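You operate a simulated robot arm through the tools that you are given. There is no shell and no other tool.

You are at the controls of a simulated robot arm. One attempt, no reset.

TASK
Swap the worn bar in the cage drawer for the new one.
Fine: the new bar lies on the shelf; worn bar onto that shelf, drawer pushed back in; the other bars, the shims and the padlock stay. Where these are worked on the way, their far stop is far enough and under half their travel is too little: cage drawer.

Only the result counts: the job must be done as asked and must still hold three seconds after the hand-in. Knocking over, shifting, dropping, spilling or breaking anything else fails it.

THE ROBOT
A 7-joint arm with a three-finger gripper, fixed in place. Base frame: the origin is at the foot of the arm, x ahead of it, y to its left, z up; the work surface is at about z = 961. Units: mm, rad, N and s.
Its first joint turns from -2.897 to 2.897 rad. Payload 2.69 kg.
The tool frame sits at the grasp point between the pads (the TCP): z along the fingers, y along the line on which they close. The tips reach 30 mm beyond it. Largest opening 128 mm; the body of the gripper starts 117 mm behind the TCP.
Orientation is that of the tool frame in the base frame, as a unit quaternion [x, y, z, w]. With the fingers straight down and closing along the base's y, the tool's x points along the base's -x, its y along +y and its z along -z.

THE INTERFACE
- The arm moves only by the tool apply_moves. Its argument "increments" is a list of rows, each an object of numbers (a shift or turn left out is 0, a gripper value left out holds the last): "dx", "dy", "dz": the shift along the tool's x, y, z in mm; "rx", "ry", "rz": the turn, a rotation vector about the tool's x, y, z in rad; "gripper": the opening, from 0 (shut) to 1 (fully open). In form: [{"dx": .., "dy": .., "dz": .., "rx": .., "ry": .., "rz": .., "gripper": ..}, ...]. A call has 1 to 20 rows; each row shifts and turns the commanded pose from where the row before left it, along the tool's axes as they then stand. A row lasts 0.2 s, in which the tool goes at most 50 mm and 0.15 rad; a call with a longer step from one row to the next is refused whole, and so is a gripper value outside its range. A pose out of reach is approached as far as the arm can. The call stops where the force on the tool passes 40 N (or 10 N more than at its start, if that is more) or the arm is blocked; 0.2 s more then pass. Each finger halts on what it meets, pressing with about 32 N; the grip force reading is that of the motor and also rises with nothing between the fingers. The clock runs only during rows and for 0.2 s after the last one: add rows that do not move to give the fingers time. It gives the time, the measured TCP pose, the force on the tool (base axes), the opening and the grip force at its end, in the units of the frame above (readings bear some noise), with the torque about the TCP (base axes, N m) and any sound that the robot's microphone picked up.
- Cameras (640 x 400 px; columns grow to the right, rows downward): "scene" is fixed at [230.2, -495.5, 1565.4]; the picture's right is [0.59, -0.80, 0.00], its down [-0.48, -0.36, -0.80] and it looks along [0.64, 0.48, -0.60] (base axes); focal length 329 px, centre (320, 200). "wrist" rides on the gripper at [58, 54, -131] in the tool frame; the picture's right is [-0.68, 0.74, 0.00], its down [-0.62, -0.57, -0.55] and it looks along [-0.40, -0.37, 0.84] (tool axes); focal length 234 px, centre (320, 200). There is no depth. A picture from a camera that has moved, and an enlarged one, comes with that camera's place and axes in the base frame and with its lens. The place of the scene camera against the robot may be out by one fixed shift of up to 18 mm in any direction.
- capture(camera): a new picture of that camera. The clock stands still meanwhile.
- move_column(by): slides the trunk up (or, below 0, down) by that many mm; the arm rides with it, the base frame stays. It gives what a move gives, with no picture.
- inspect(camera, box): a new picture of the part [left, top, right, bottom] of that camera's present view, enlarged. The clock stands still meanwhile.
- job_done(): hands the job in; it is judged then, once.

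Places have to be worked out from the pictures, the camera data and where the tool is seen. Open the gripper and draw the arm clear of the work before you hand the job in, unless the task says otherwise.

The tools are called after "Call:" as name(argument=value, ...) on one line, values as JSON. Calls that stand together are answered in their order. apply_moves: Moves the arm, as the interface text tells. Its arguments: {"type":"object","properties":{"increments":{"type":"array"}},"required":["increments"]} The other tools are called the same way: move_column (by) slides the trunk up or down; capture (camera) takes a picture; inspect (camera, box) takes an enlarged picture of a part of a camera's view; job_done () hands the job in.

At the start:

```text
time: 0.0
ee_pos: [588.7, -102.2, 1341.0]
ee_rot: [0.0, 1.0, 0.0, 0.0]
force: [-0.3, -0.5, 0.2]
torque: [0.04, 0.0, -0.05]
width: 128.1
grip_force: 0.0
trunk travel left (down, up): [-150.0, 200.0]
```

scene: 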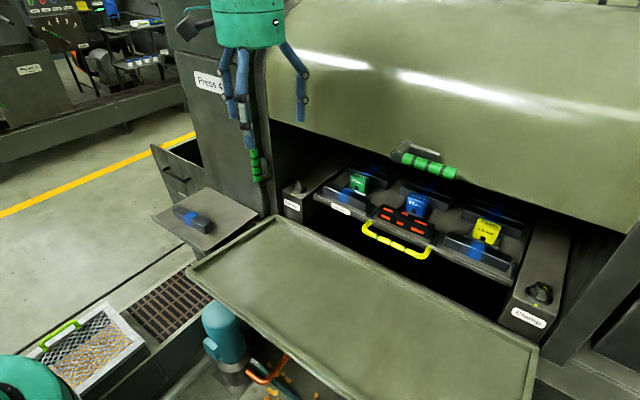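
wrist: 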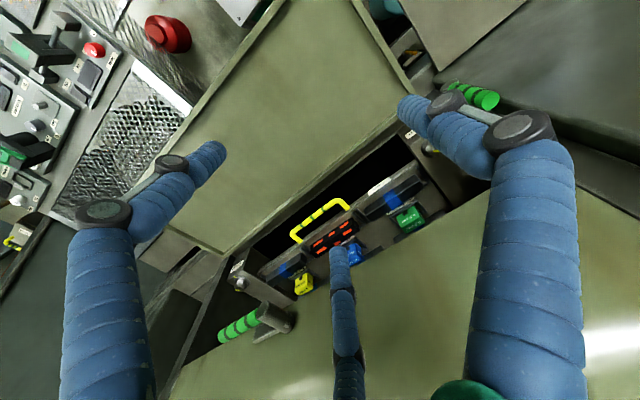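

The first pictures show a press with an open hood, a drawer with a yellow handle holding bars, and a side shelf with a bar on it. I'll enlarge the parts of interest before moving.

Call:
inspect(camera="scene", box=[270, 130, 590, 330])

Call:
inspect(camera="scene", box=[140, 130, 300, 260])

Call:
inspect(camera="wrist", box=[200, 100, 520, 350])

```text
2.00 times, centred on (430, 230) of scene
camera zoom: at [230.2, -495.5, 1565.4], right [0.59, -0.8, 0.0], down [-0.48, -0.36, -0.8], along [0.64, 0.48, -0.6], focal length 658 px, centre (100, 140)
```

zoom: 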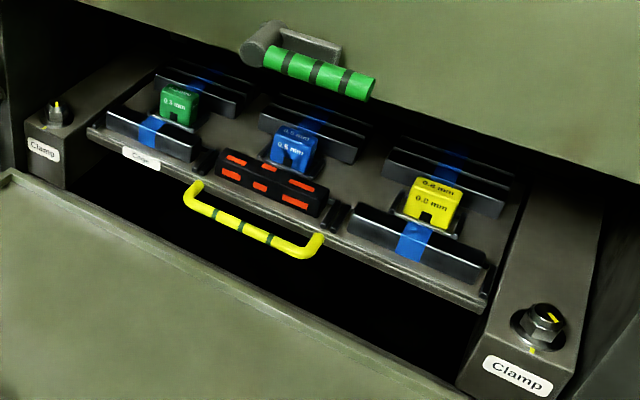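

```text
3.08 times, centred on (220, 195) of scene
camera zoom: at [230.2, -495.5, 1565.4], right [0.59, -0.8, 0.0], down [-0.48, -0.36, -0.8], along [0.64, 0.48, -0.6], focal length 1012 px, centre (628, 215)
```

zoom: 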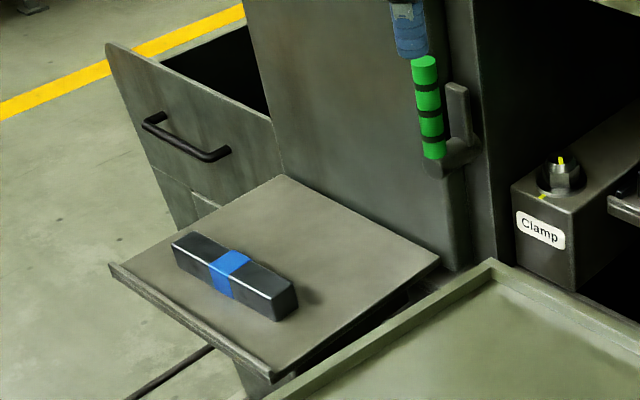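

```text
1.60 times, centred on (360, 225) of wrist
camera zoom: at [530.0, -48.5, 1471.9], right [0.68, 0.74, 0.0], down [0.62, -0.57, 0.55], along [0.4, -0.37, -0.84], focal length 375 px, centre (256, 160)
```

zoom: 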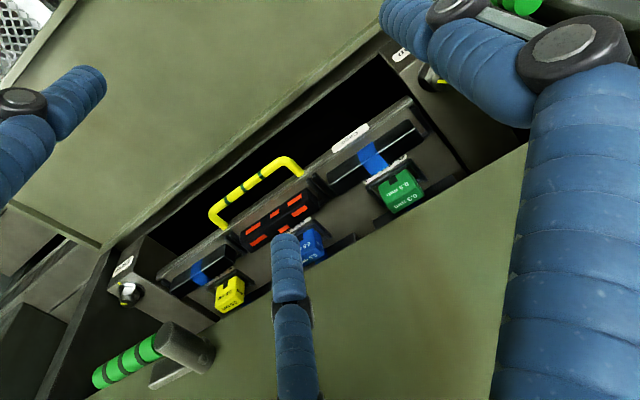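

I see a black bar with red marks in the front centre of the cage drawer (probably the worn one) and a blue-banded bar on the left shelf (the new one). I'll check the rest of the scene for the padlock and other obstacles.

Call:
inspect(camera="scene", box=[180, 280, 372, 400])

Call:
inspect(camera="scene", box=[340, 180, 468, 260])

Call:
inspect(camera="scene", box=[170, 0, 330, 200])

Call:
inspect(camera="wrist", box=[0, 0, 256, 280])

```text
3.33 times, centred on (276, 340) of scene
camera zoom: at [230.2, -495.5, 1565.4], right [0.59, -0.8, 0.0], down [-0.48, -0.36, -0.8], along [0.64, 0.48, -0.6], focal length 1096 px, centre (467, -267)
```

zoom: 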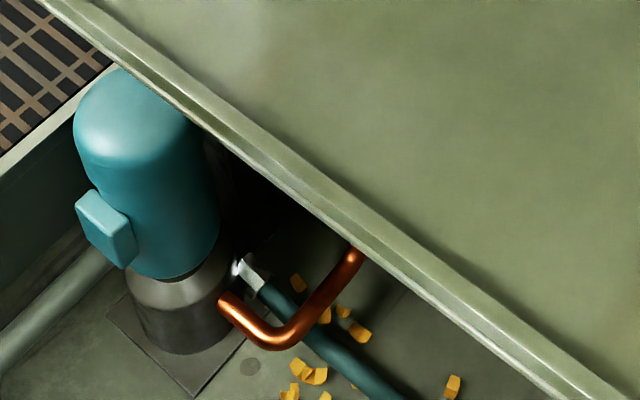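

```text
5.00 times, centred on (404, 220) of scene
camera zoom: at [230.2, -495.5, 1565.4], right [0.59, -0.8, 0.0], down [-0.48, -0.36, -0.8], along [0.64, 0.48, -0.6], focal length 1645 px, centre (-100, 100)
```

zoom: 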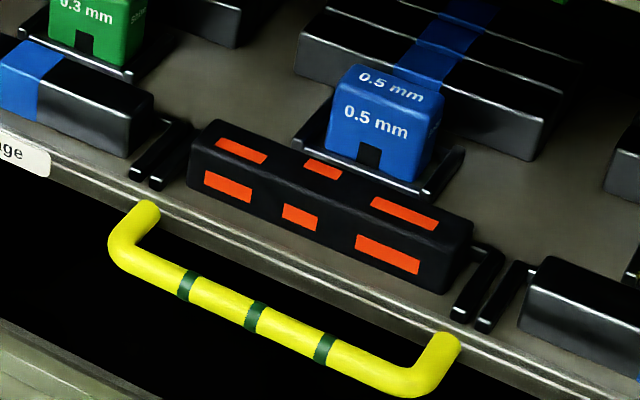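

```text
2.00 times, centred on (250, 100) of scene
camera zoom: at [230.2, -495.5, 1565.4], right [0.59, -0.8, 0.0], down [-0.48, -0.36, -0.8], along [0.64, 0.48, -0.6], focal length 658 px, centre (460, 400)
```

zoom: 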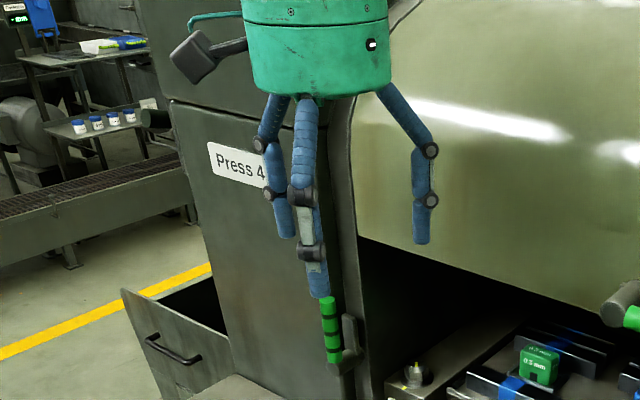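

```text
1.43 times, centred on (128, 140) of wrist
camera zoom: at [530.0, -48.5, 1471.9], right [0.68, 0.74, 0.0], down [0.62, -0.57, 0.55], along [0.4, -0.37, -0.84], focal length 334 px, centre (594, 286)
```

zoom: 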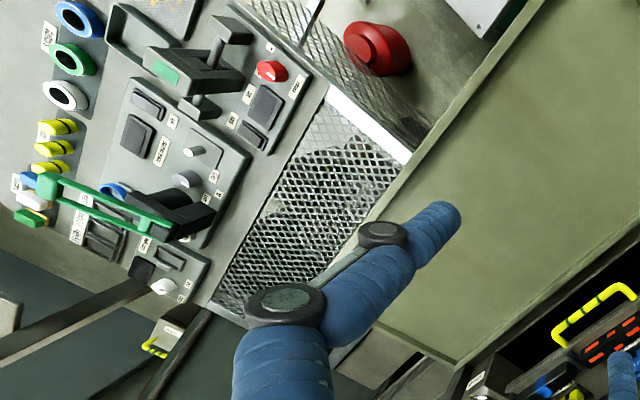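

The pictures show three finger-like links, although the gripper is specified with two fingers. I'll close it in free air to see how the visible fingers relate to the pads.

Call:
apply_moves(increments=[{"gripper": 0.0}, {"gripper": 0.0}, {"gripper": 0.0}])

Call:
capture(camera="scene")

Call:
capture(camera="wrist")

```text
time: 0.8
ee_pos: [587.6, -102.3, 1341.1]
ee_rot: [0.0, 1.0, 0.0, 0.0]
force: [-0.5, 0.1, -0.3]
torque: [-0.02, 0.0, -0.01]
width: 2.5
grip_force: 30.9
trunk travel left (down, up): [-150.0, 200.0]
```

```text
taken
```

scene: 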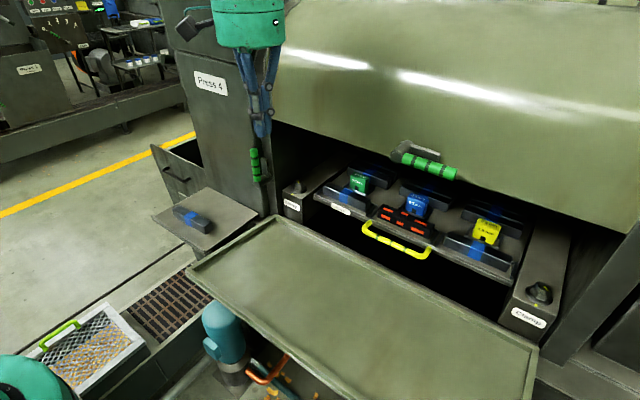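

```text
taken
camera wrist: at [530.0, -48.5, 1471.8], right [0.68, 0.74, 0.0], down [0.62, -0.57, 0.55], along [0.4, -0.37, -0.84], focal length 234 px, centre (320, 200)
```

wrist: 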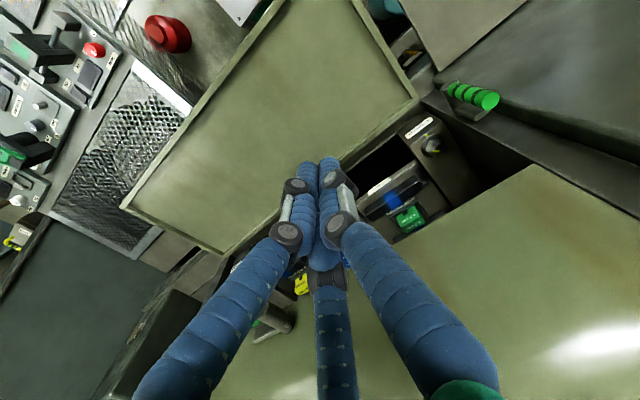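

When shut, the visible fingers meet at the expected tip point, so the commanded TCP geometry holds. I put the drawer handle near (786, -292, 1000). I'll open the gripper and move closer so the wrist camera gets a better view.

Call:
apply_moves(increments=[{"gripper": 1.0, "dx": -21, "dy": -16, "dz": 30}, {"dx": -21, "dy": -16, "dz": 30}, {"dx": -20, "dy": -16, "dz": 31}, {}])

Call:
capture(camera="wrist")

Call:
inspect(camera="wrist", box=[220, 80, 420, 205])

```text
time: 1.8
ee_pos: [651.7, -150.5, 1250.2]
ee_rot: [0.0, 1.0, 0.0, 0.0]
force: [0.7, 0.2, -0.9]
torque: [0.01, 0.06, -0.03]
width: 128.3
grip_force: 0.0
trunk travel left (down, up): [-150.0, 200.0]
```

```text
taken
camera wrist: at [593.5, -96.6, 1381.0], right [0.68, 0.74, 0.0], down [0.62, -0.57, 0.55], along [0.4, -0.37, -0.84], focal length 234 px, centre (320, 200)
```

wrist: 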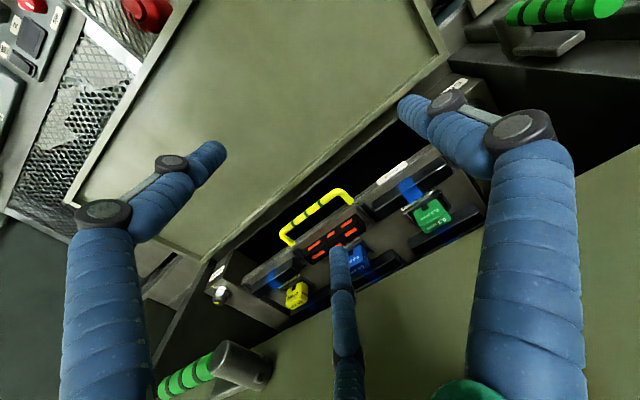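

```text
3.20 times, centred on (320, 142) of wrist
camera zoom: at [593.5, -96.6, 1381.0], right [0.68, 0.74, 0.0], down [0.62, -0.57, 0.55], along [0.4, -0.37, -0.84], focal length 749 px, centre (320, 384)
```

zoom: 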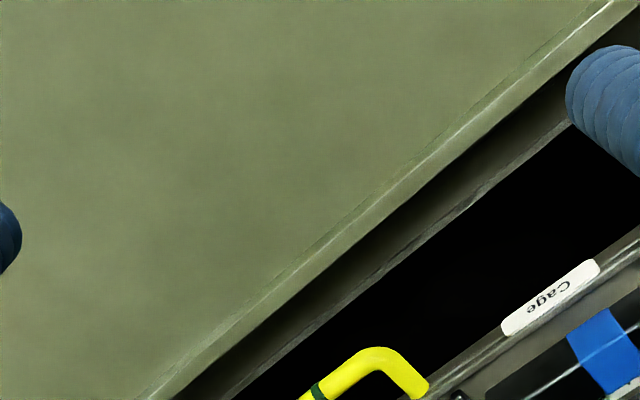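

The handle and bars show at roughly columns 240–440, rows 150–310, so I'll enlarge that part.

Call:
inspect(camera="wrist", box=[240, 175, 400, 275])

Call:
inspect(camera="wrist", box=[200, 150, 480, 330])

```text
4.00 times, centred on (320, 225) of wrist
camera zoom: at [593.5, -96.6, 1381.0], right [0.68, 0.74, 0.0], down [0.62, -0.57, 0.55], along [0.4, -0.37, -0.84], focal length 937 px, centre (320, 100)
```

zoom: 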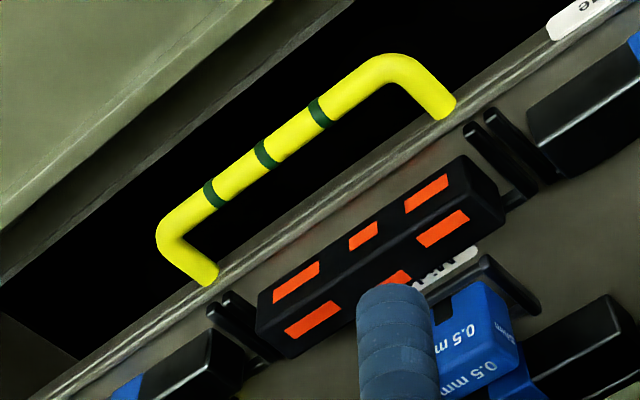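

```text
2.22 times, centred on (340, 240) of wrist
camera zoom: at [593.5, -96.6, 1381.0], right [0.68, 0.74, 0.0], down [0.62, -0.57, 0.55], along [0.4, -0.37, -0.84], focal length 520 px, centre (276, 111)
```

zoom: 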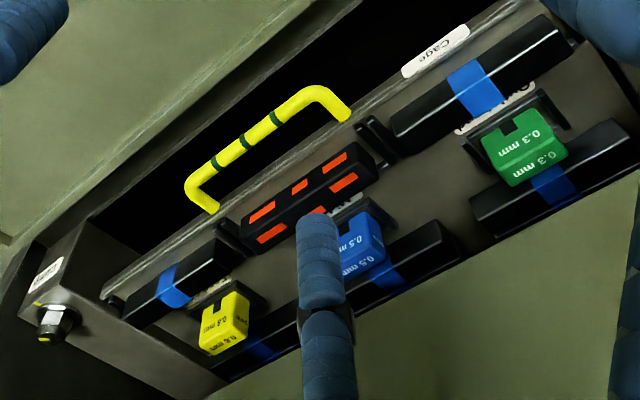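

The drawer sits under a hood whose lower edge I put at x≈738, z≈1258, so I'll stay in front of it. I'll shift sideways for a second wrist view to triangulate from.

Call:
apply_moves(increments=[{"dx": 18, "dy": -37.5, "dz": 12.5}, {"dx": 18, "dy": -37.5, "dz": 12.5}, {"dx": 18, "dy": -37.5, "dz": 12.5}, {"dx": 18, "dy": -37.5, "dz": 12.5}, {}])

Call:
capture(camera="wrist")

Call:
capture(camera="scene")

```text
time: 3.0
ee_pos: [577.8, -300.9, 1202.8]
ee_rot: [0.0, 1.0, 0.001, 0.0]
force: [0.3, -1.0, -1.0]
torque: [0.05, -0.01, 0.01]
width: 128.1
grip_force: 0.2
trunk travel left (down, up): [-150.0, 200.0]
```

```text
taken
camera wrist: at [519.8, -247.2, 1331.9], right [0.68, 0.74, 0.0], down [0.62, -0.57, 0.55], along [0.4, -0.37, -0.84], focal length 234 px, centre (320, 200)
```

wrist: 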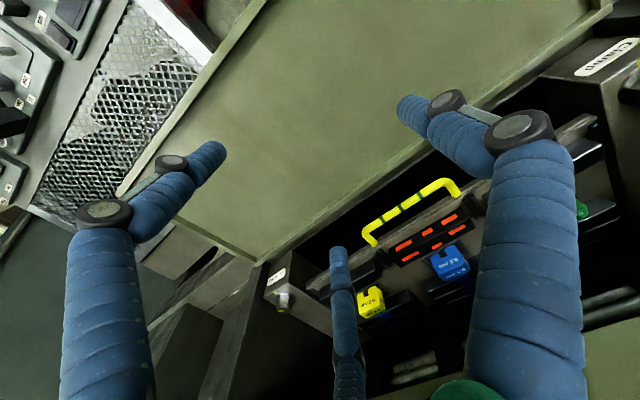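

```text
taken
```

scene: 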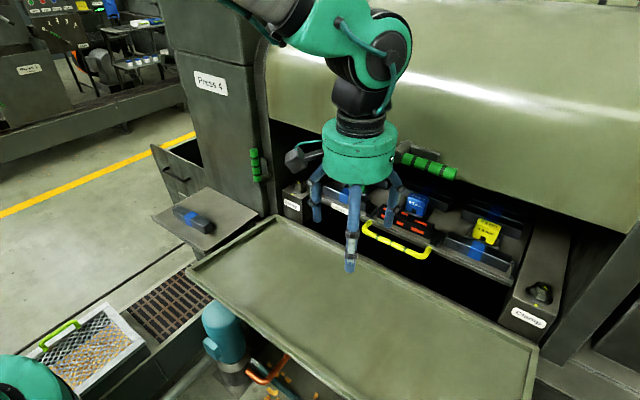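

I now have a wide-baseline wrist view of the drawer. I'll enlarge it for exact pixels on the handle and the bars.

Call:
inspect(camera="wrist", box=[330, 165, 490, 265])

Call:
inspect(camera="wrist", box=[250, 220, 490, 370])

```text
4.00 times, centred on (410, 215) of wrist
camera zoom: at [519.8, -247.2, 1331.9], right [0.68, 0.74, 0.0], down [0.62, -0.57, 0.55], along [0.4, -0.37, -0.84], focal length 937 px, centre (-40, 140)
```

zoom: 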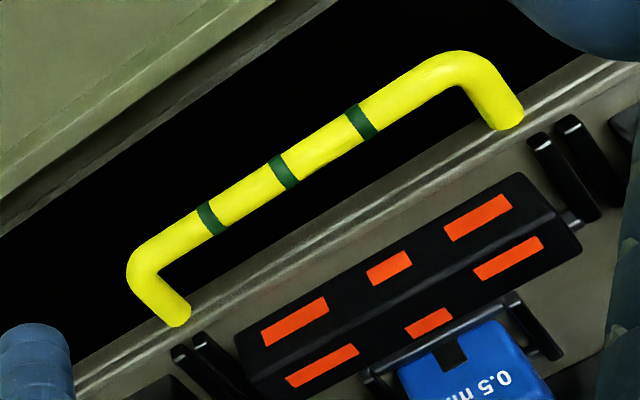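

```text
2.67 times, centred on (370, 295) of wrist
camera zoom: at [519.8, -247.2, 1331.9], right [0.68, 0.74, 0.0], down [0.62, -0.57, 0.55], along [0.4, -0.37, -0.84], focal length 624 px, centre (187, -53)
```

zoom: 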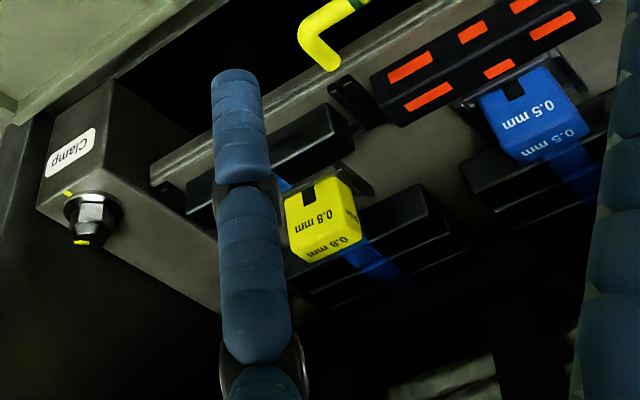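

From two wrist views the handle bar triangulates to about (773, -298, 1015), running along y from -378 to -218, with the drawer front near x≈810. In open air I'll turn the tool so the fingers close in the x–z plane and tilt it 45° forward, which lets me reach the handle below the hood edge.

Call:
apply_moves(increments=[{"rz": -0.1428}, {"rz": -0.1428}, {"rz": -0.1428}, {"rz": -0.1428}, {"rz": -0.1428}, {"rz": -0.1428}, {"rz": -0.1428}, {"rz": -0.1428}, {"rz": -0.1428}, {"rz": -0.1428}, {"rz": -0.1428}, {}])

```text
time: 5.6
ee_pos: [578.0, -298.2, 1199.5]
ee_rot: [0.707, -0.707, 0.0, 0.0]
force: [-0.4, -0.5, -1.2]
torque: [0.0, 0.0, 0.0]
width: 127.9
grip_force: 0.1
trunk travel left (down, up): [-150.0, 200.0]
```

The turn was reached (tool x is now base -y). I'll look from here before tilting.

Call:
capture(camera="wrist")

Call:
apply_moves(increments=[{"rx": 0.1309, "gripper": 0.234}, {"rx": 0.1309}, {"rx": 0.1309}, {"rx": 0.1309}, {"rx": 0.1309}, {"rx": 0.1309}, {}])

Call:
capture(camera="wrist")

Call:
capture(camera="scene")

```text
taken
camera wrist: at [524.9, -358.1, 1330.6], right [-0.74, 0.68, 0.0], down [0.57, 0.62, 0.55], along [0.37, 0.4, -0.84], focal length 234 px, centre (320, 200)
```

wrist: 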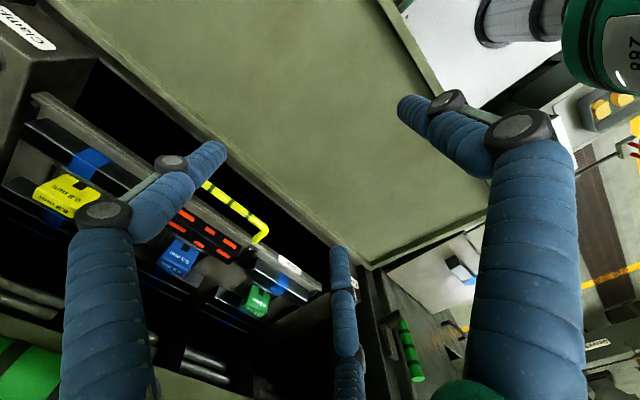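

```text
time: 7.2
ee_pos: [578.9, -301.1, 1199.8]
ee_rot: [0.653, -0.653, 0.27, -0.271]
force: [1.3, -0.3, -1.9]
torque: [0.06, -0.03, 0.09]
width: 30.0
grip_force: 0.0
trunk travel left (down, up): [-150.0, 200.0]
```

```text
taken
camera wrist: at [447.5, -359.4, 1254.1], right [-0.52, 0.68, -0.52], down [0.01, 0.62, 0.79], along [0.85, 0.4, -0.33], focal length 234 px, centre (320, 200)
```

wrist: 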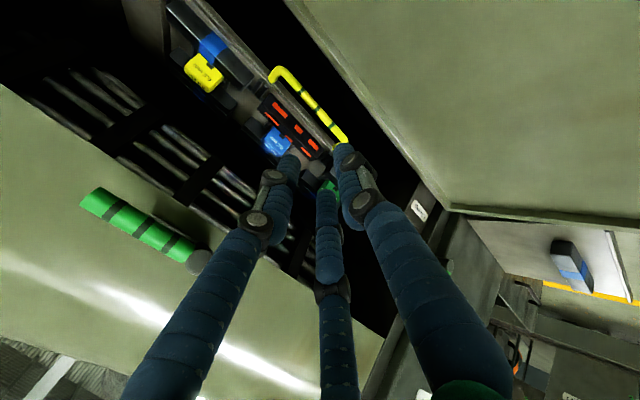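

```text
taken
```

scene: 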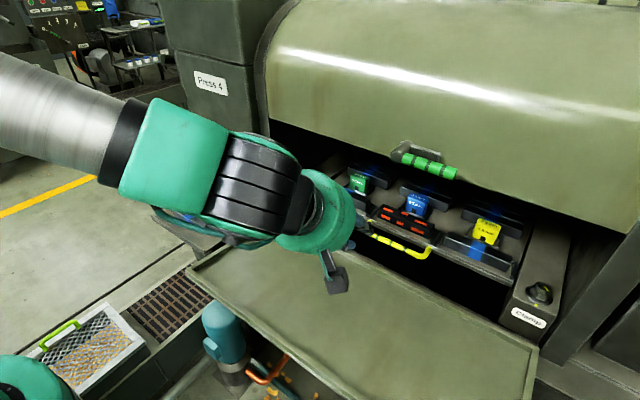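

The tilt was reached. I'll enlarge the handle in this view to verify its position before approaching.

Call:
inspect(camera="wrist", box=[240, 50, 400, 150])

```text
4.00 times, centred on (320, 100) of wrist
camera zoom: at [447.5, -359.4, 1254.1], right [-0.52, 0.68, -0.52], down [0.01, 0.62, 0.79], along [0.85, 0.4, -0.33], focal length 937 px, centre (320, 600)
```

zoom: 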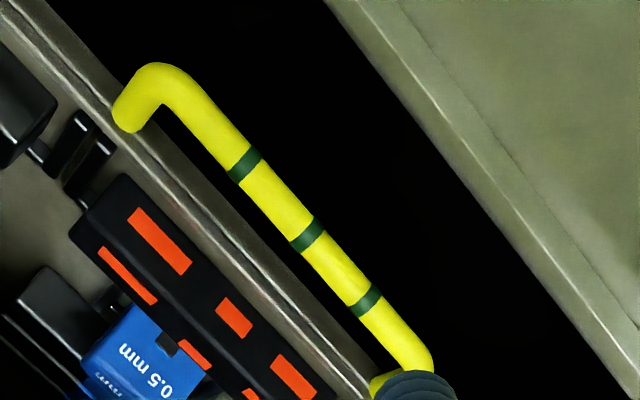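

This view puts the handle mid at about (773, -300, 1014), which agrees with the earlier triangulation. I'll advance along the tool axis to a pre-grasp about 80 mm short of it.

Call:
apply_moves(increments=[{"dz": 44, "dy": -1.6, "dx": -0.3}, {"dz": 44, "dy": -1.6, "dx": -0.3}, {"dz": 44, "dy": -1.6, "dx": -0.3}, {"dz": 44, "dy": -1.6, "dx": -0.2}, {}])

Call:
capture(camera="wrist")

Call:
capture(camera="scene")

```text
time: 8.4
ee_pos: [707.0, -298.0, 1080.8]
ee_rot: [-0.653, 0.654, -0.271, 0.27]
force: [1.0, -0.1, -0.5]
torque: [0.03, -0.01, 0.0]
width: 29.8
grip_force: 0.1
trunk travel left (down, up): [-150.0, 200.0]
```

```text
taken
camera wrist: at [576.7, -356.8, 1135.6], right [-0.52, 0.68, -0.52], down [0.01, 0.62, 0.79], along [0.85, 0.4, -0.33], focal length 234 px, centre (320, 200)
```

wrist: 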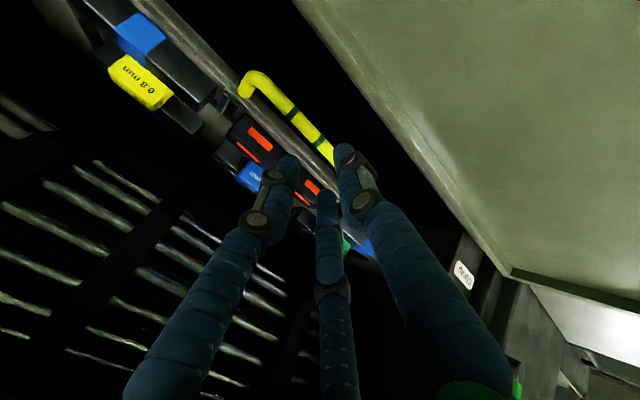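

```text
taken
```

scene: 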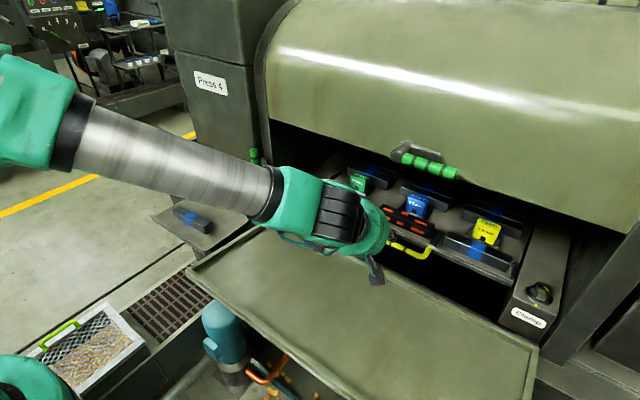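

The pre-grasp is aligned with clearance all round. I'll slide the last 81 mm along the tool axis so the handle bar comes between the pads, and watch the force.

Call:
apply_moves(increments=[{"dz": 30, "dx": 1}, {"dz": 30, "dx": 1}, {"dz": 21.5}, {}])

Call:
capture(camera="wrist")

Call:
inspect(camera="scene", box=[320, 160, 480, 260])

```text
time: 9.4
ee_pos: [763.3, -299.3, 1018.9]
ee_rot: [0.654, -0.654, 0.269, -0.27]
force: [-1.4, -0.1, 1.1]
torque: [0.01, 0.09, -0.02]
width: 31.6
grip_force: 0.1
trunk travel left (down, up): [-150.0, 200.0]
```

```text
taken
camera wrist: at [633.0, -357.9, 1074.1], right [-0.52, 0.68, -0.52], down [0.02, 0.61, 0.79], along [0.85, 0.4, -0.33], focal length 234 px, centre (320, 200)
```

wrist: 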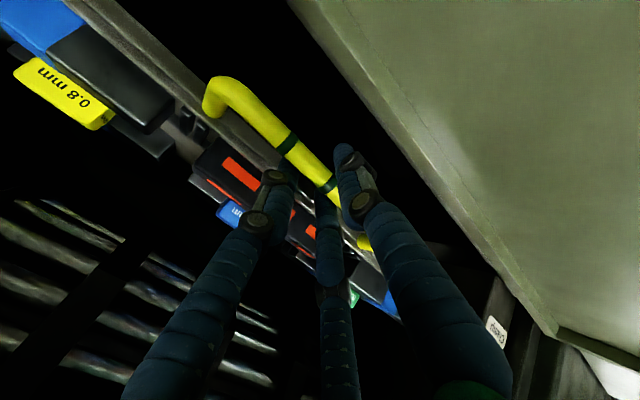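

```text
4.00 times, centred on (400, 210) of scene
camera zoom: at [230.2, -495.5, 1565.4], right [0.59, -0.8, 0.0], down [-0.48, -0.36, -0.8], along [0.64, 0.48, -0.6], focal length 1316 px, centre (0, 160)
```

zoom: 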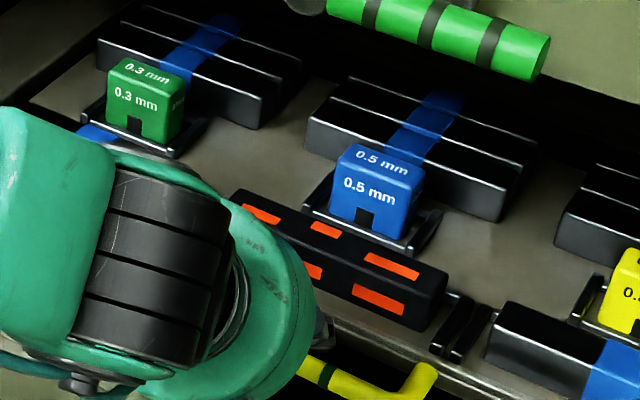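

The bar is visibly between the fingers with no contact force. I'll close on it.

Call:
apply_moves(increments=[{"gripper": 0.0}, {"gripper": 0.0}, {"gripper": 0.0}])

Call:
capture(camera="wrist")

```text
time: 10.2
ee_pos: [763.5, -300.4, 1018.5]
ee_rot: [-0.653, 0.654, -0.268, 0.271]
force: [-3.5, 0.2, -27.7]
torque: [-0.11, -0.04, -0.88]
width: 24.9
grip_force: 45.4
trunk travel left (down, up): [-150.0, 200.0]
```

```text
taken
camera wrist: at [633.1, -358.1, 1073.7], right [-0.52, 0.68, -0.52], down [0.02, 0.61, 0.79], along [0.85, 0.4, -0.33], focal length 234 px, centre (320, 200)
```

wrist: 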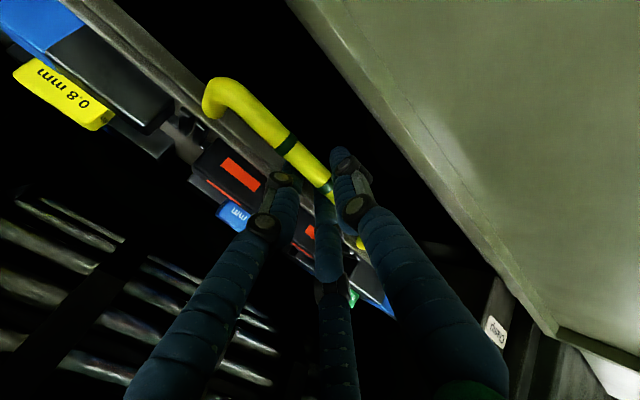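

The grip stalled at 25 mm with 45 N, so it is holding the handle, but there is a 28 N downward load on the tool from slight misalignment. I'll ease the tool a little along the closing axis to relieve it.

Call:
apply_moves(increments=[{"dy": 1.5}, {}])

```text
time: 10.8
ee_pos: [763.4, -299.1, 1018.8]
ee_rot: [0.654, -0.654, 0.268, -0.269]
force: [-2.0, 8.4, -36.0]
torque: [0.11, -0.12, -0.76]
width: 25.0
grip_force: 45.0
trunk travel left (down, up): [-150.0, 200.0]
```

That raised the load, so I'll shift the other way.

Call:
apply_moves(increments=[{"dy": -3.0}, {}])

```text
time: 11.4
ee_pos: [763.5, -299.2, 1018.1]
ee_rot: [-0.653, 0.655, -0.267, 0.27]
force: [-3.4, -0.5, -6.4]
torque: [0.11, -0.02, -0.81]
width: 24.8
grip_force: 44.3
trunk travel left (down, up): [-150.0, 200.0]
stopped in row 2: the force on the tool passed its limit at 46 N (the readings are from after the stop); the commanded pose is now the measured one
```

The load has gone (about 7 N) with the handle still gripped. Now I'll pull the drawer gently toward -x.

Call:
apply_moves(increments=[{"dy": 5.66, "dz": -5.66}, {"dy": 5.66, "dz": -5.66}, {"dy": 5.66, "dz": -5.66}, {"dy": 5.66, "dz": -5.66}, {}])

Call:
capture(camera="wrist")

```text
time: 12.6
ee_pos: [731.3, -299.9, 1018.5]
ee_rot: [-0.654, 0.656, -0.265, 0.266]
force: [-2.3, -7.0, -24.2]
torque: [0.11, -0.05, -0.73]
width: 24.4
grip_force: 45.5
trunk travel left (down, up): [-150.0, 200.0]
```

```text
taken
camera wrist: at [601.9, -358.1, 1074.9], right [-0.53, 0.68, -0.51], down [0.03, 0.61, 0.79], along [0.85, 0.4, -0.34], focal length 234 px, centre (320, 200)
```

wrist: 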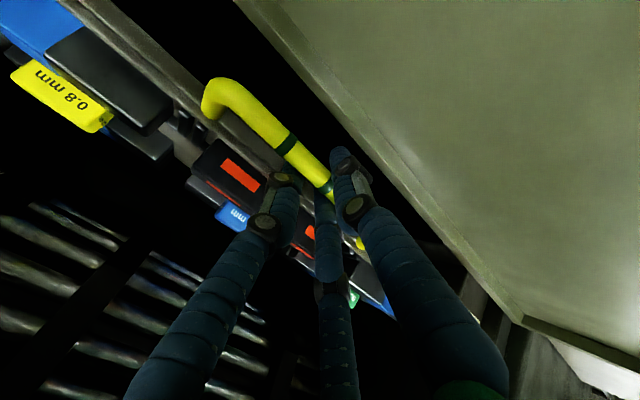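

The drawer moved 32 mm with the handle. I'll keep pulling with a slight upward trim to see whether the vertical load drops.

Call:
apply_moves(increments=[{"dy": 7.8, "dz": -9.2}, {"dy": 8.5, "dz": -8.5}, {"dy": 8.5, "dz": -8.5}, {"dy": 8.5, "dz": -8.5}, {}])

```text
time: 13.0
ee_pos: [719.5, -300.0, 1018.1]
ee_rot: [-0.654, 0.659, -0.261, 0.264]
force: [-2.1, -8.8, -7.9]
torque: [-0.45, 0.1, -1.54]
width: 24.9
grip_force: 45.2
out of reach, approached as far as the arm can: row 1, 2
trunk travel left (down, up): [-150.0, 200.0]
stopped in row 2: the force on the tool passed its limit at 45 N (the readings are from after the stop); the commanded pose is now the measured one
```

The arm reports out of reach for this tilt as it retracts, and the reading has already drifted to about 43.6°. I'll reduce the forward tilt while holding the bar, pivoting about it in small steps.

Call:
apply_moves(increments=[{"rx": -0.04, "dy": -0.4}, {"rx": -0.04, "dy": -0.4}, {}])

```text
time: 13.8
ee_pos: [721.3, -299.5, 1018.4]
ee_rot: [-0.664, 0.669, -0.234, 0.238]
force: [2.0, -22.4, -24.7]
torque: [-0.34, -0.03, -1.01]
width: 24.6
grip_force: 45.7
trunk travel left (down, up): [-150.0, 200.0]
```

It stays held, with tilt now about 39° and moderate forces. I'll keep pulling while decreasing the tilt.

Call:
apply_moves(increments=[{"dy": 5.9, "dz": -5.0, "rx": -0.03}, {"dy": 6.05, "dz": -4.85, "rx": -0.03}, {"dy": 6.2, "dz": -4.65, "rx": -0.03}, {"dy": 6.35, "dz": -4.45, "rx": -0.03}, {}])

Call:
capture(camera="scene")

```text
time: 15.1
ee_pos: [687.2, -299.4, 1017.8]
ee_rot: [-0.677, 0.682, -0.193, 0.197]
force: [-2.9, -9.5, -10.6]
torque: [-0.79, 0.09, -1.43]
width: 24.8
grip_force: 44.8
trunk travel left (down, up): [-150.0, 200.0]
stopped in row 5: the force on the tool passed its limit at 44 N (the readings are from after the stop); the commanded pose is now the measured one
```

```text
taken
```

scene: 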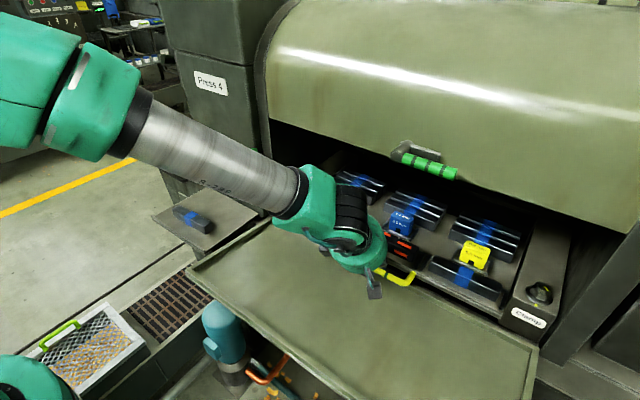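

The drawer is out by roughly 78 mm and follows cleanly. I'll test a 1 mm lift to learn which way the vertical load acts.

Call:
apply_moves(increments=[{"dy": -0.53, "dz": -0.85}, {}])

```text
time: 15.7
ee_pos: [689.6, -298.2, 1017.9]
ee_rot: [-0.677, 0.682, -0.193, 0.197]
force: [-0.6, -18.1, -24.0]
torque: [-0.58, -0.03, -1.17]
width: 24.5
grip_force: 45.0
trunk travel left (down, up): [-150.0, 200.0]
```

Let me test the opposite direction, since the pose reset seems to leave small offsets.

Call:
apply_moves(increments=[{"dy": 0.8, "dz": 1.27}, {}, {}])

```text
time: 16.5
ee_pos: [687.8, -299.1, 1019.8]
ee_rot: [-0.678, 0.682, -0.193, 0.197]
force: [-1.5, -13.3, -16.3]
torque: [0.1, -0.11, -0.88]
width: 25.0
grip_force: 45.2
trunk travel left (down, up): [-150.0, 200.0]
```

Lowering reduces the load (about 5 N/mm), so I'll trim a bit lower and toward -y. Then I'll continue the pull with decreasing tilt.

Call:
apply_moves(increments=[{"dx": 2, "dy": 1.3, "dz": 2.1}, {}, {"dy": 6.5, "dz": -4.2, "rx": -0.03}, {"dy": 6.65, "dz": -4.0, "rx": -0.03}, {"dy": 6.7, "dz": -3.8, "rx": -0.03}, {}])

```text
time: 17.9
ee_pos: [664.4, -298.4, 1018.3]
ee_rot: [-0.686, 0.689, -0.163, 0.167]
force: [0.4, 16.0, 7.3]
torque: [0.43, -0.03, -0.82]
width: 24.4
grip_force: 45.1
trunk travel left (down, up): [-150.0, 200.0]
```

Forces are low now. I'll continue pulling in the same fashion.

Call:
apply_moves(increments=[{"dx": -1, "dy": 6.9, "dz": -3.6, "rx": -0.025}, {"dy": 6.95, "dz": -3.45, "rx": -0.025}, {"dy": 7.05, "dz": -3.3, "rx": -0.025}, {"dy": 7.1, "dz": -3.1, "rx": -0.025}, {"dy": 7.2, "dz": -2.9, "rx": -0.025}, {}])

Call:
capture(camera="scene")

```text
time: 19.3
ee_pos: [624.4, -299.7, 1017.6]
ee_rot: [-0.695, 0.698, -0.119, 0.123]
force: [-2.6, -9.8, -6.3]
torque: [-0.37, -0.01, -0.95]
width: 24.3
grip_force: 45.0
trunk travel left (down, up): [-150.0, 200.0]
```

```text
taken
```

scene: 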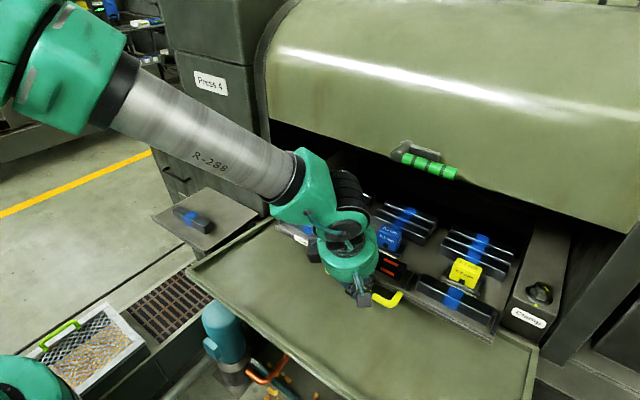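

The drawer is about 140 mm out. I'll continue toward its stop.

Call:
apply_moves(increments=[{"dx": 0.7, "dy": 7.35, "dz": -2.6, "rx": -0.02}, {"dy": 7.4, "dz": -2.5, "rx": -0.02}, {"dy": 7.4, "dz": -2.4, "rx": -0.02}, {"dy": 7.45, "dz": -2.3, "rx": -0.02}, {"dy": 7.5, "dz": -2.1, "rx": -0.02}, {}])

```text
time: 20.7
ee_pos: [587.2, -299.2, 1016.3]
ee_rot: [-0.7, 0.703, -0.083, 0.089]
force: [-2.8, -10.2, -21.8]
torque: [-0.67, -0.06, -0.97]
width: 24.5
grip_force: 44.9
trunk travel left (down, up): [-150.0, 200.0]
```

About 183 mm out with no stop yet. I'll trim downward a little and continue.

Call:
apply_moves(increments=[{"dx": 0.7, "dy": 1.0, "dz": 2.9}, {"dy": 7.7, "dz": -1.9}, {"dy": 7.7, "dz": -1.9}, {"dy": 7.7, "dz": -1.9}, {"dy": 7.7, "dz": -1.9}, {}])

Call:
capture(camera="scene")

```text
time: 22.1
ee_pos: [556.1, -298.2, 1015.9]
ee_rot: [-0.7, 0.703, -0.087, 0.089]
force: [-0.6, 8.5, 22.4]
torque: [0.02, 0.1, -0.98]
width: 24.1
grip_force: 44.8
trunk travel left (down, up): [-150.0, 200.0]
```

```text
taken
```

scene: 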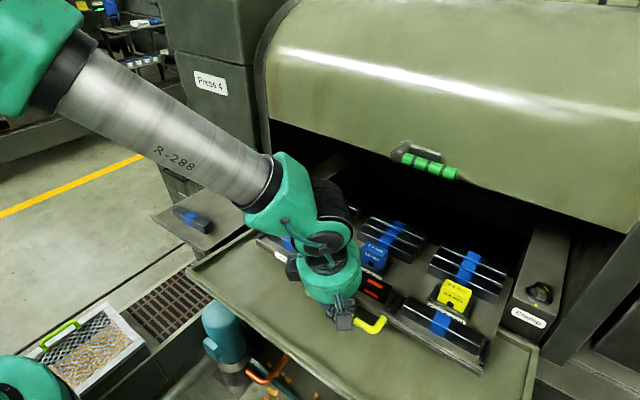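

About 215 mm out and still free, so I'll keep going with an upward trim.

Call:
apply_moves(increments=[{"dy": 7.4, "dz": -3.2}, {"dy": 7.7, "dz": -1.9}, {"dy": 7.7, "dz": -1.9}, {"dy": 7.7, "dz": -1.9}, {}])

```text
time: 23.3
ee_pos: [522.6, -299.1, 1016.7]
ee_rot: [-0.699, 0.704, -0.085, 0.09]
force: [-1.6, -1.4, 15.9]
torque: [0.1, 0.11, -0.94]
width: 24.5
grip_force: 45.0
trunk travel left (down, up): [-150.0, 200.0]
```

About 248 mm out, still no stop. I'll continue.

Call:
apply_moves(increments=[{"dy": 7.5, "dz": -2.8}, {"dy": 7.7, "dz": -1.9}, {"dy": 7.7, "dz": -1.9}, {"dy": 7.7, "dz": -1.9}, {}])

Call:
capture(camera="scene")

```text
time: 24.5
ee_pos: [492.2, -299.9, 1017.4]
ee_rot: [-0.7, 0.703, -0.084, 0.089]
force: [21.2, 7.9, -0.5]
torque: [0.03, -0.15, -1.18]
width: 24.4
grip_force: 45.2
trunk travel left (down, up): [-150.0, 200.0]
```

```text
taken
```

scene: 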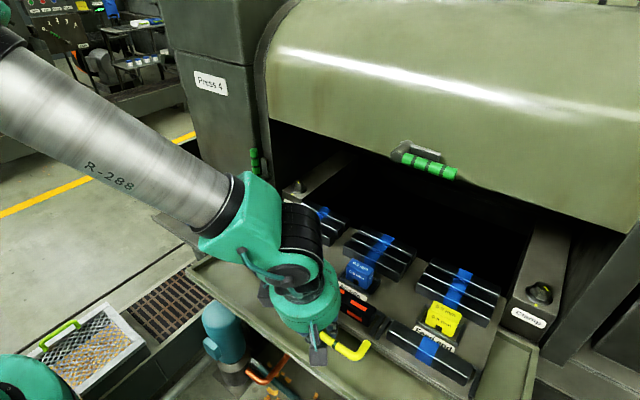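

A +x force of 21 N appears, so the drawer has met its far stop after roughly 280 mm of travel. I'll relax 1.5 mm, open slightly, and back straight up out along the tool axis.

Call:
apply_moves(increments=[{"dy": -1.5, "dz": 0.4}, {"gripper": 0.28}, {"gripper": 0.28}, {"dz": -20}, {"dz": -30}, {"dz": -40}, {"dz": -40}, {"dz": -40}, {}])

Call:
capture(camera="scene")

Call:
capture(camera="wrist")

```text
time: 26.5
ee_pos: [453.7, -299.6, 1183.5]
ee_rot: [-0.7, 0.703, -0.085, 0.09]
force: [0.1, 0.7, 0.4]
torque: [-0.04, -0.05, -0.01]
width: 35.8
grip_force: 0.1
trunk travel left (down, up): [-150.0, 200.0]
```

```text
taken
```

scene: 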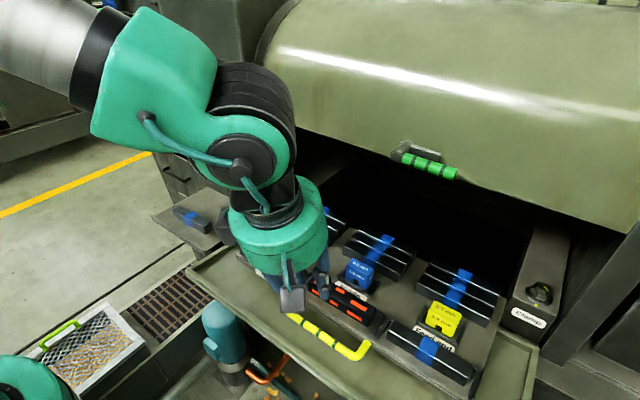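

```text
taken
camera wrist: at [368.6, -358.8, 1295.7], right [-0.71, 0.68, -0.18], down [0.42, 0.61, 0.67], along [0.57, 0.41, -0.72], focal length 234 px, centre (320, 200)
```

wrist: 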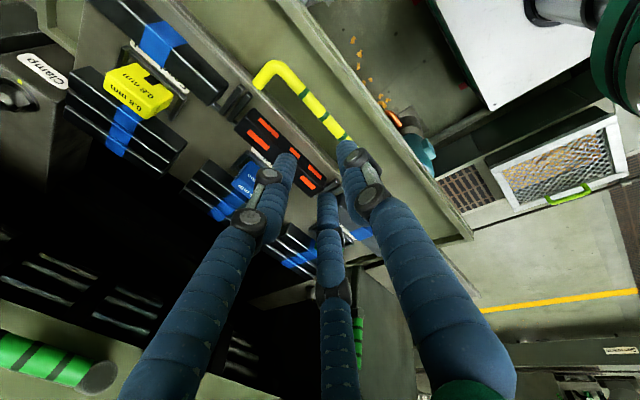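

Drawer is fully out and released cleanly. I'll straighten the tool to vertical, raise and open fully, and then survey the worn bar.

Call:
apply_moves(increments=[{"rx": -0.1235, "dz": -20}, {"rx": -0.1235, "rz": -0.003, "dz": -20}, {"dz": -25, "dy": -13, "gripper": 1.0}, {"dy": -13, "gripper": 1.0}, {}])

Call:
capture(camera="wrist")

Call:
inspect(camera="wrist", box=[200, 80, 400, 205])

Call:
capture(camera="scene")

```text
time: 27.7
ee_pos: [472.8, -302.2, 1245.4]
ee_rot: [-0.707, 0.708, 0.003, 0.001]
force: [-0.3, 0.3, 0.4]
torque: [0.03, 0.01, 0.0]
width: 127.7
grip_force: 0.1
trunk travel left (down, up): [-150.0, 200.0]
```

```text
taken
camera wrist: at [417.7, -359.9, 1376.7], right [-0.74, 0.68, 0.01], down [0.57, 0.61, 0.55], along [0.37, 0.41, -0.83], focal length 234 px, centre (320, 200)
```

wrist: 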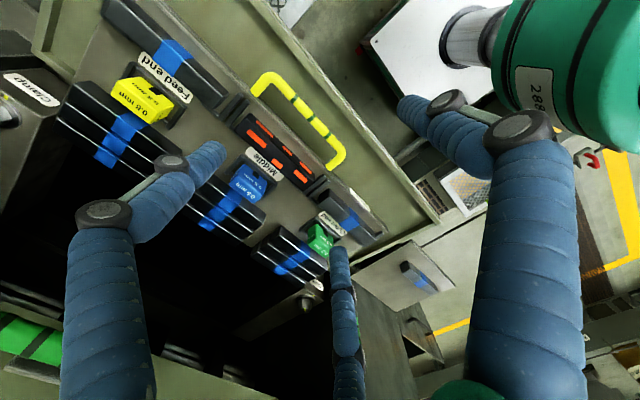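

```text
3.20 times, centred on (300, 142) of wrist
camera zoom: at [417.7, -359.9, 1376.7], right [-0.74, 0.68, 0.01], down [0.57, 0.61, 0.55], along [0.37, 0.41, -0.83], focal length 749 px, centre (384, 384)
```

zoom: 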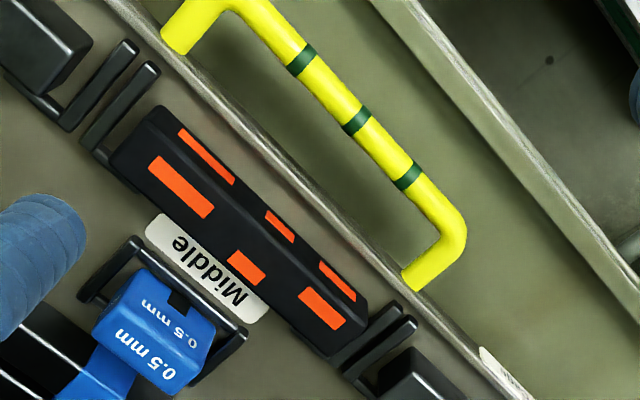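

```text
taken
```

scene: 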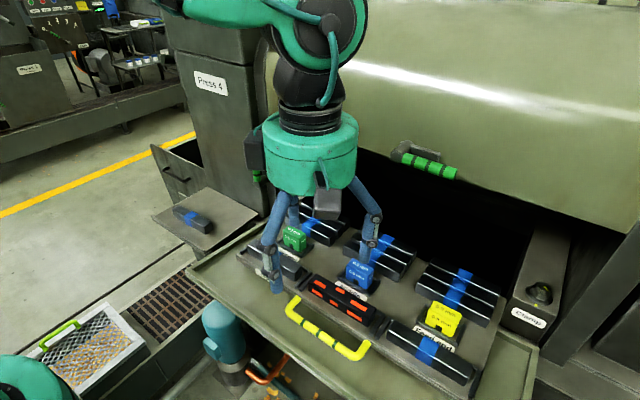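

The labels read "Feed end", "Middle" and so on, and the worn red-marked bar sits in the "Middle" front seat between end ribs. I'll take a second, laterally shifted view for triangulation and trim a tiny residual tilt.

Call:
apply_moves(increments=[{"dx": 26, "dy": -22.3, "dz": 15, "rx": 0.003, "ry": 0.006}, {"dx": 26, "dy": -22.3, "dz": 15}, {"dx": 26, "dy": -22.3, "dz": 15}, {}])

Call:
capture(camera="wrist")

Call:
inspect(camera="wrist", box=[240, 100, 440, 225])

```text
time: 28.7
ee_pos: [538.6, -379.2, 1200.8]
ee_rot: [-0.707, 0.707, 0.0, 0.001]
force: [-0.2, -0.4, -0.8]
torque: [0.05, 0.04, 0.0]
width: 127.9
grip_force: 0.0
trunk travel left (down, up): [-150.0, 200.0]
```

```text
taken
camera wrist: at [483.9, -437.5, 1331.4], right [-0.74, 0.68, 0.0], down [0.57, 0.61, 0.55], along [0.37, 0.4, -0.84], focal length 234 px, centre (320, 200)
```

wrist: 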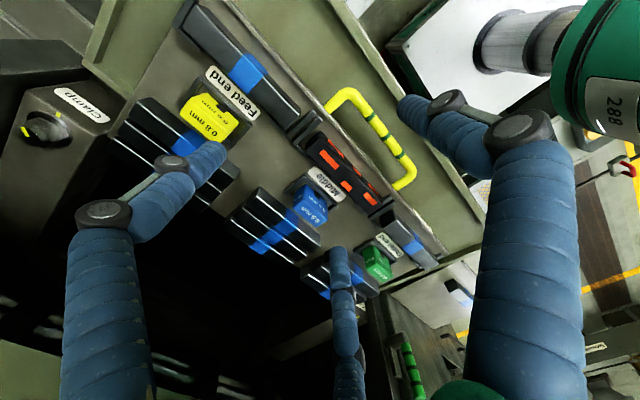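

```text
3.20 times, centred on (340, 162) of wrist
camera zoom: at [483.9, -437.5, 1331.4], right [-0.74, 0.68, 0.0], down [0.57, 0.61, 0.55], along [0.37, 0.4, -0.84], focal length 749 px, centre (256, 320)
```

zoom: 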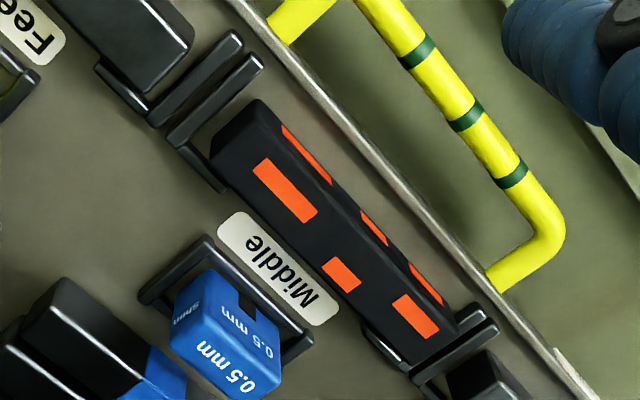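

Both views agree that the handle is now at about (486, -302, 1012), so the travel was about 287 mm. I'll enlarge the bar further to get its corners.

Call:
inspect(camera="wrist", box=[295, 120, 415, 225])

Call:
inspect(camera="wrist", box=[370, 230, 490, 310])

```text
3.81 times, centred on (355, 172) of wrist
camera zoom: at [483.9, -437.5, 1331.4], right [-0.74, 0.68, 0.0], down [0.57, 0.61, 0.55], along [0.37, 0.4, -0.84], focal length 892 px, centre (187, 305)
```

zoom: 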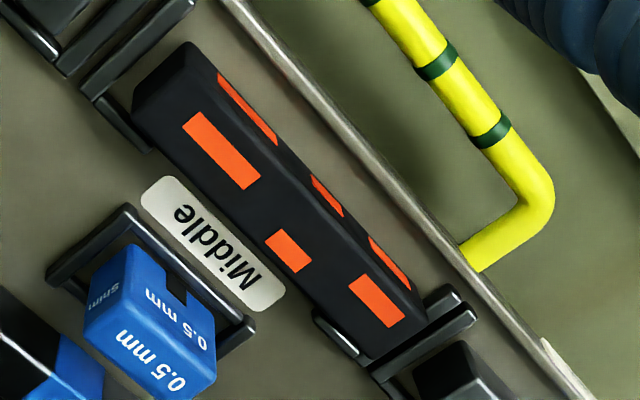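

```text
5.00 times, centred on (430, 270) of wrist
camera zoom: at [483.9, -437.5, 1331.4], right [-0.74, 0.68, 0.0], down [0.57, 0.61, 0.55], along [0.37, 0.4, -0.84], focal length 1171 px, centre (-230, -150)
```

zoom: 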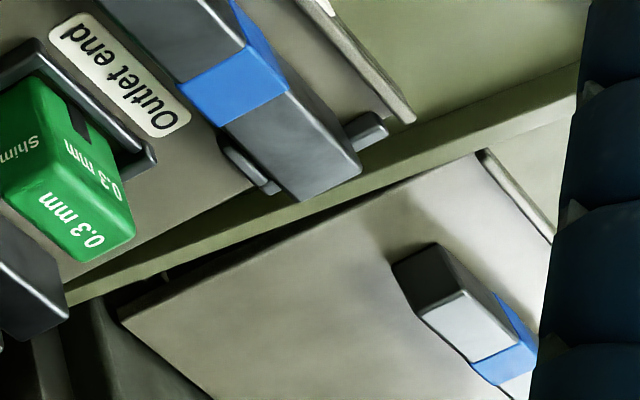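

I put the worn bar's top face at about x 546–573, y -361 to -233, z≈1046, centred near (560, -298), with the drawer floor near z≈1013. Before grasping it I'll survey the side shelf and the new bar.

Call:
apply_moves(increments=[{"dx": -42, "dy": 11, "dz": -6}, {"dx": -42, "dy": 11, "dz": -6}, {"dx": -42, "dy": 11, "dz": -6}, {"dx": -42, "dy": 11, "dz": -6}, {"dx": -42, "dy": 11, "dz": -6}, {"dx": -42, "dy": 11, "dz": -6}, {"dx": -42, "dy": 11, "dz": -6}, {"dx": -42, "dy": 11, "dz": -6}, {"dx": -42, "dy": 11, "dz": -6}, {}])

Call:
capture(camera="wrist")

Call:
capture(camera="scene")

```text
time: 30.9
ee_pos: [437.1, 2.1, 1257.1]
ee_rot: [-0.707, 0.707, 0.0, 0.001]
force: [-1.3, 0.3, -0.5]
torque: [-0.01, -0.03, 0.02]
width: 127.8
grip_force: 0.1
trunk travel left (down, up): [-150.0, 200.0]
```

```text
taken
camera wrist: at [383.1, -56.4, 1388.1], right [-0.74, 0.68, 0.0], down [0.56, 0.62, 0.55], along [0.37, 0.4, -0.84], focal length 234 px, centre (320, 200)
```

wrist: 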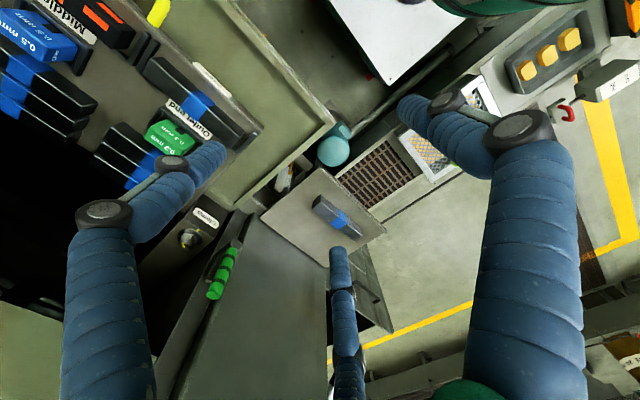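

```text
taken
```

scene: 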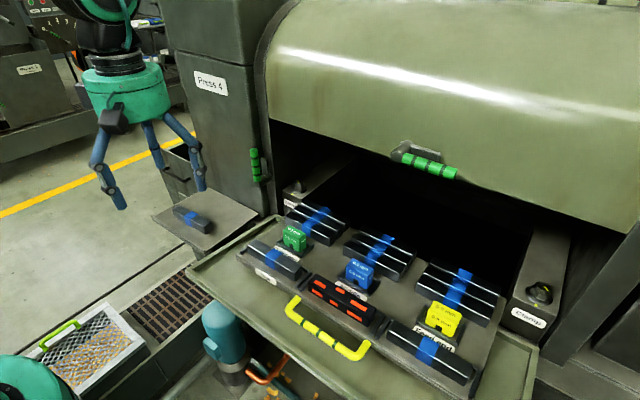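

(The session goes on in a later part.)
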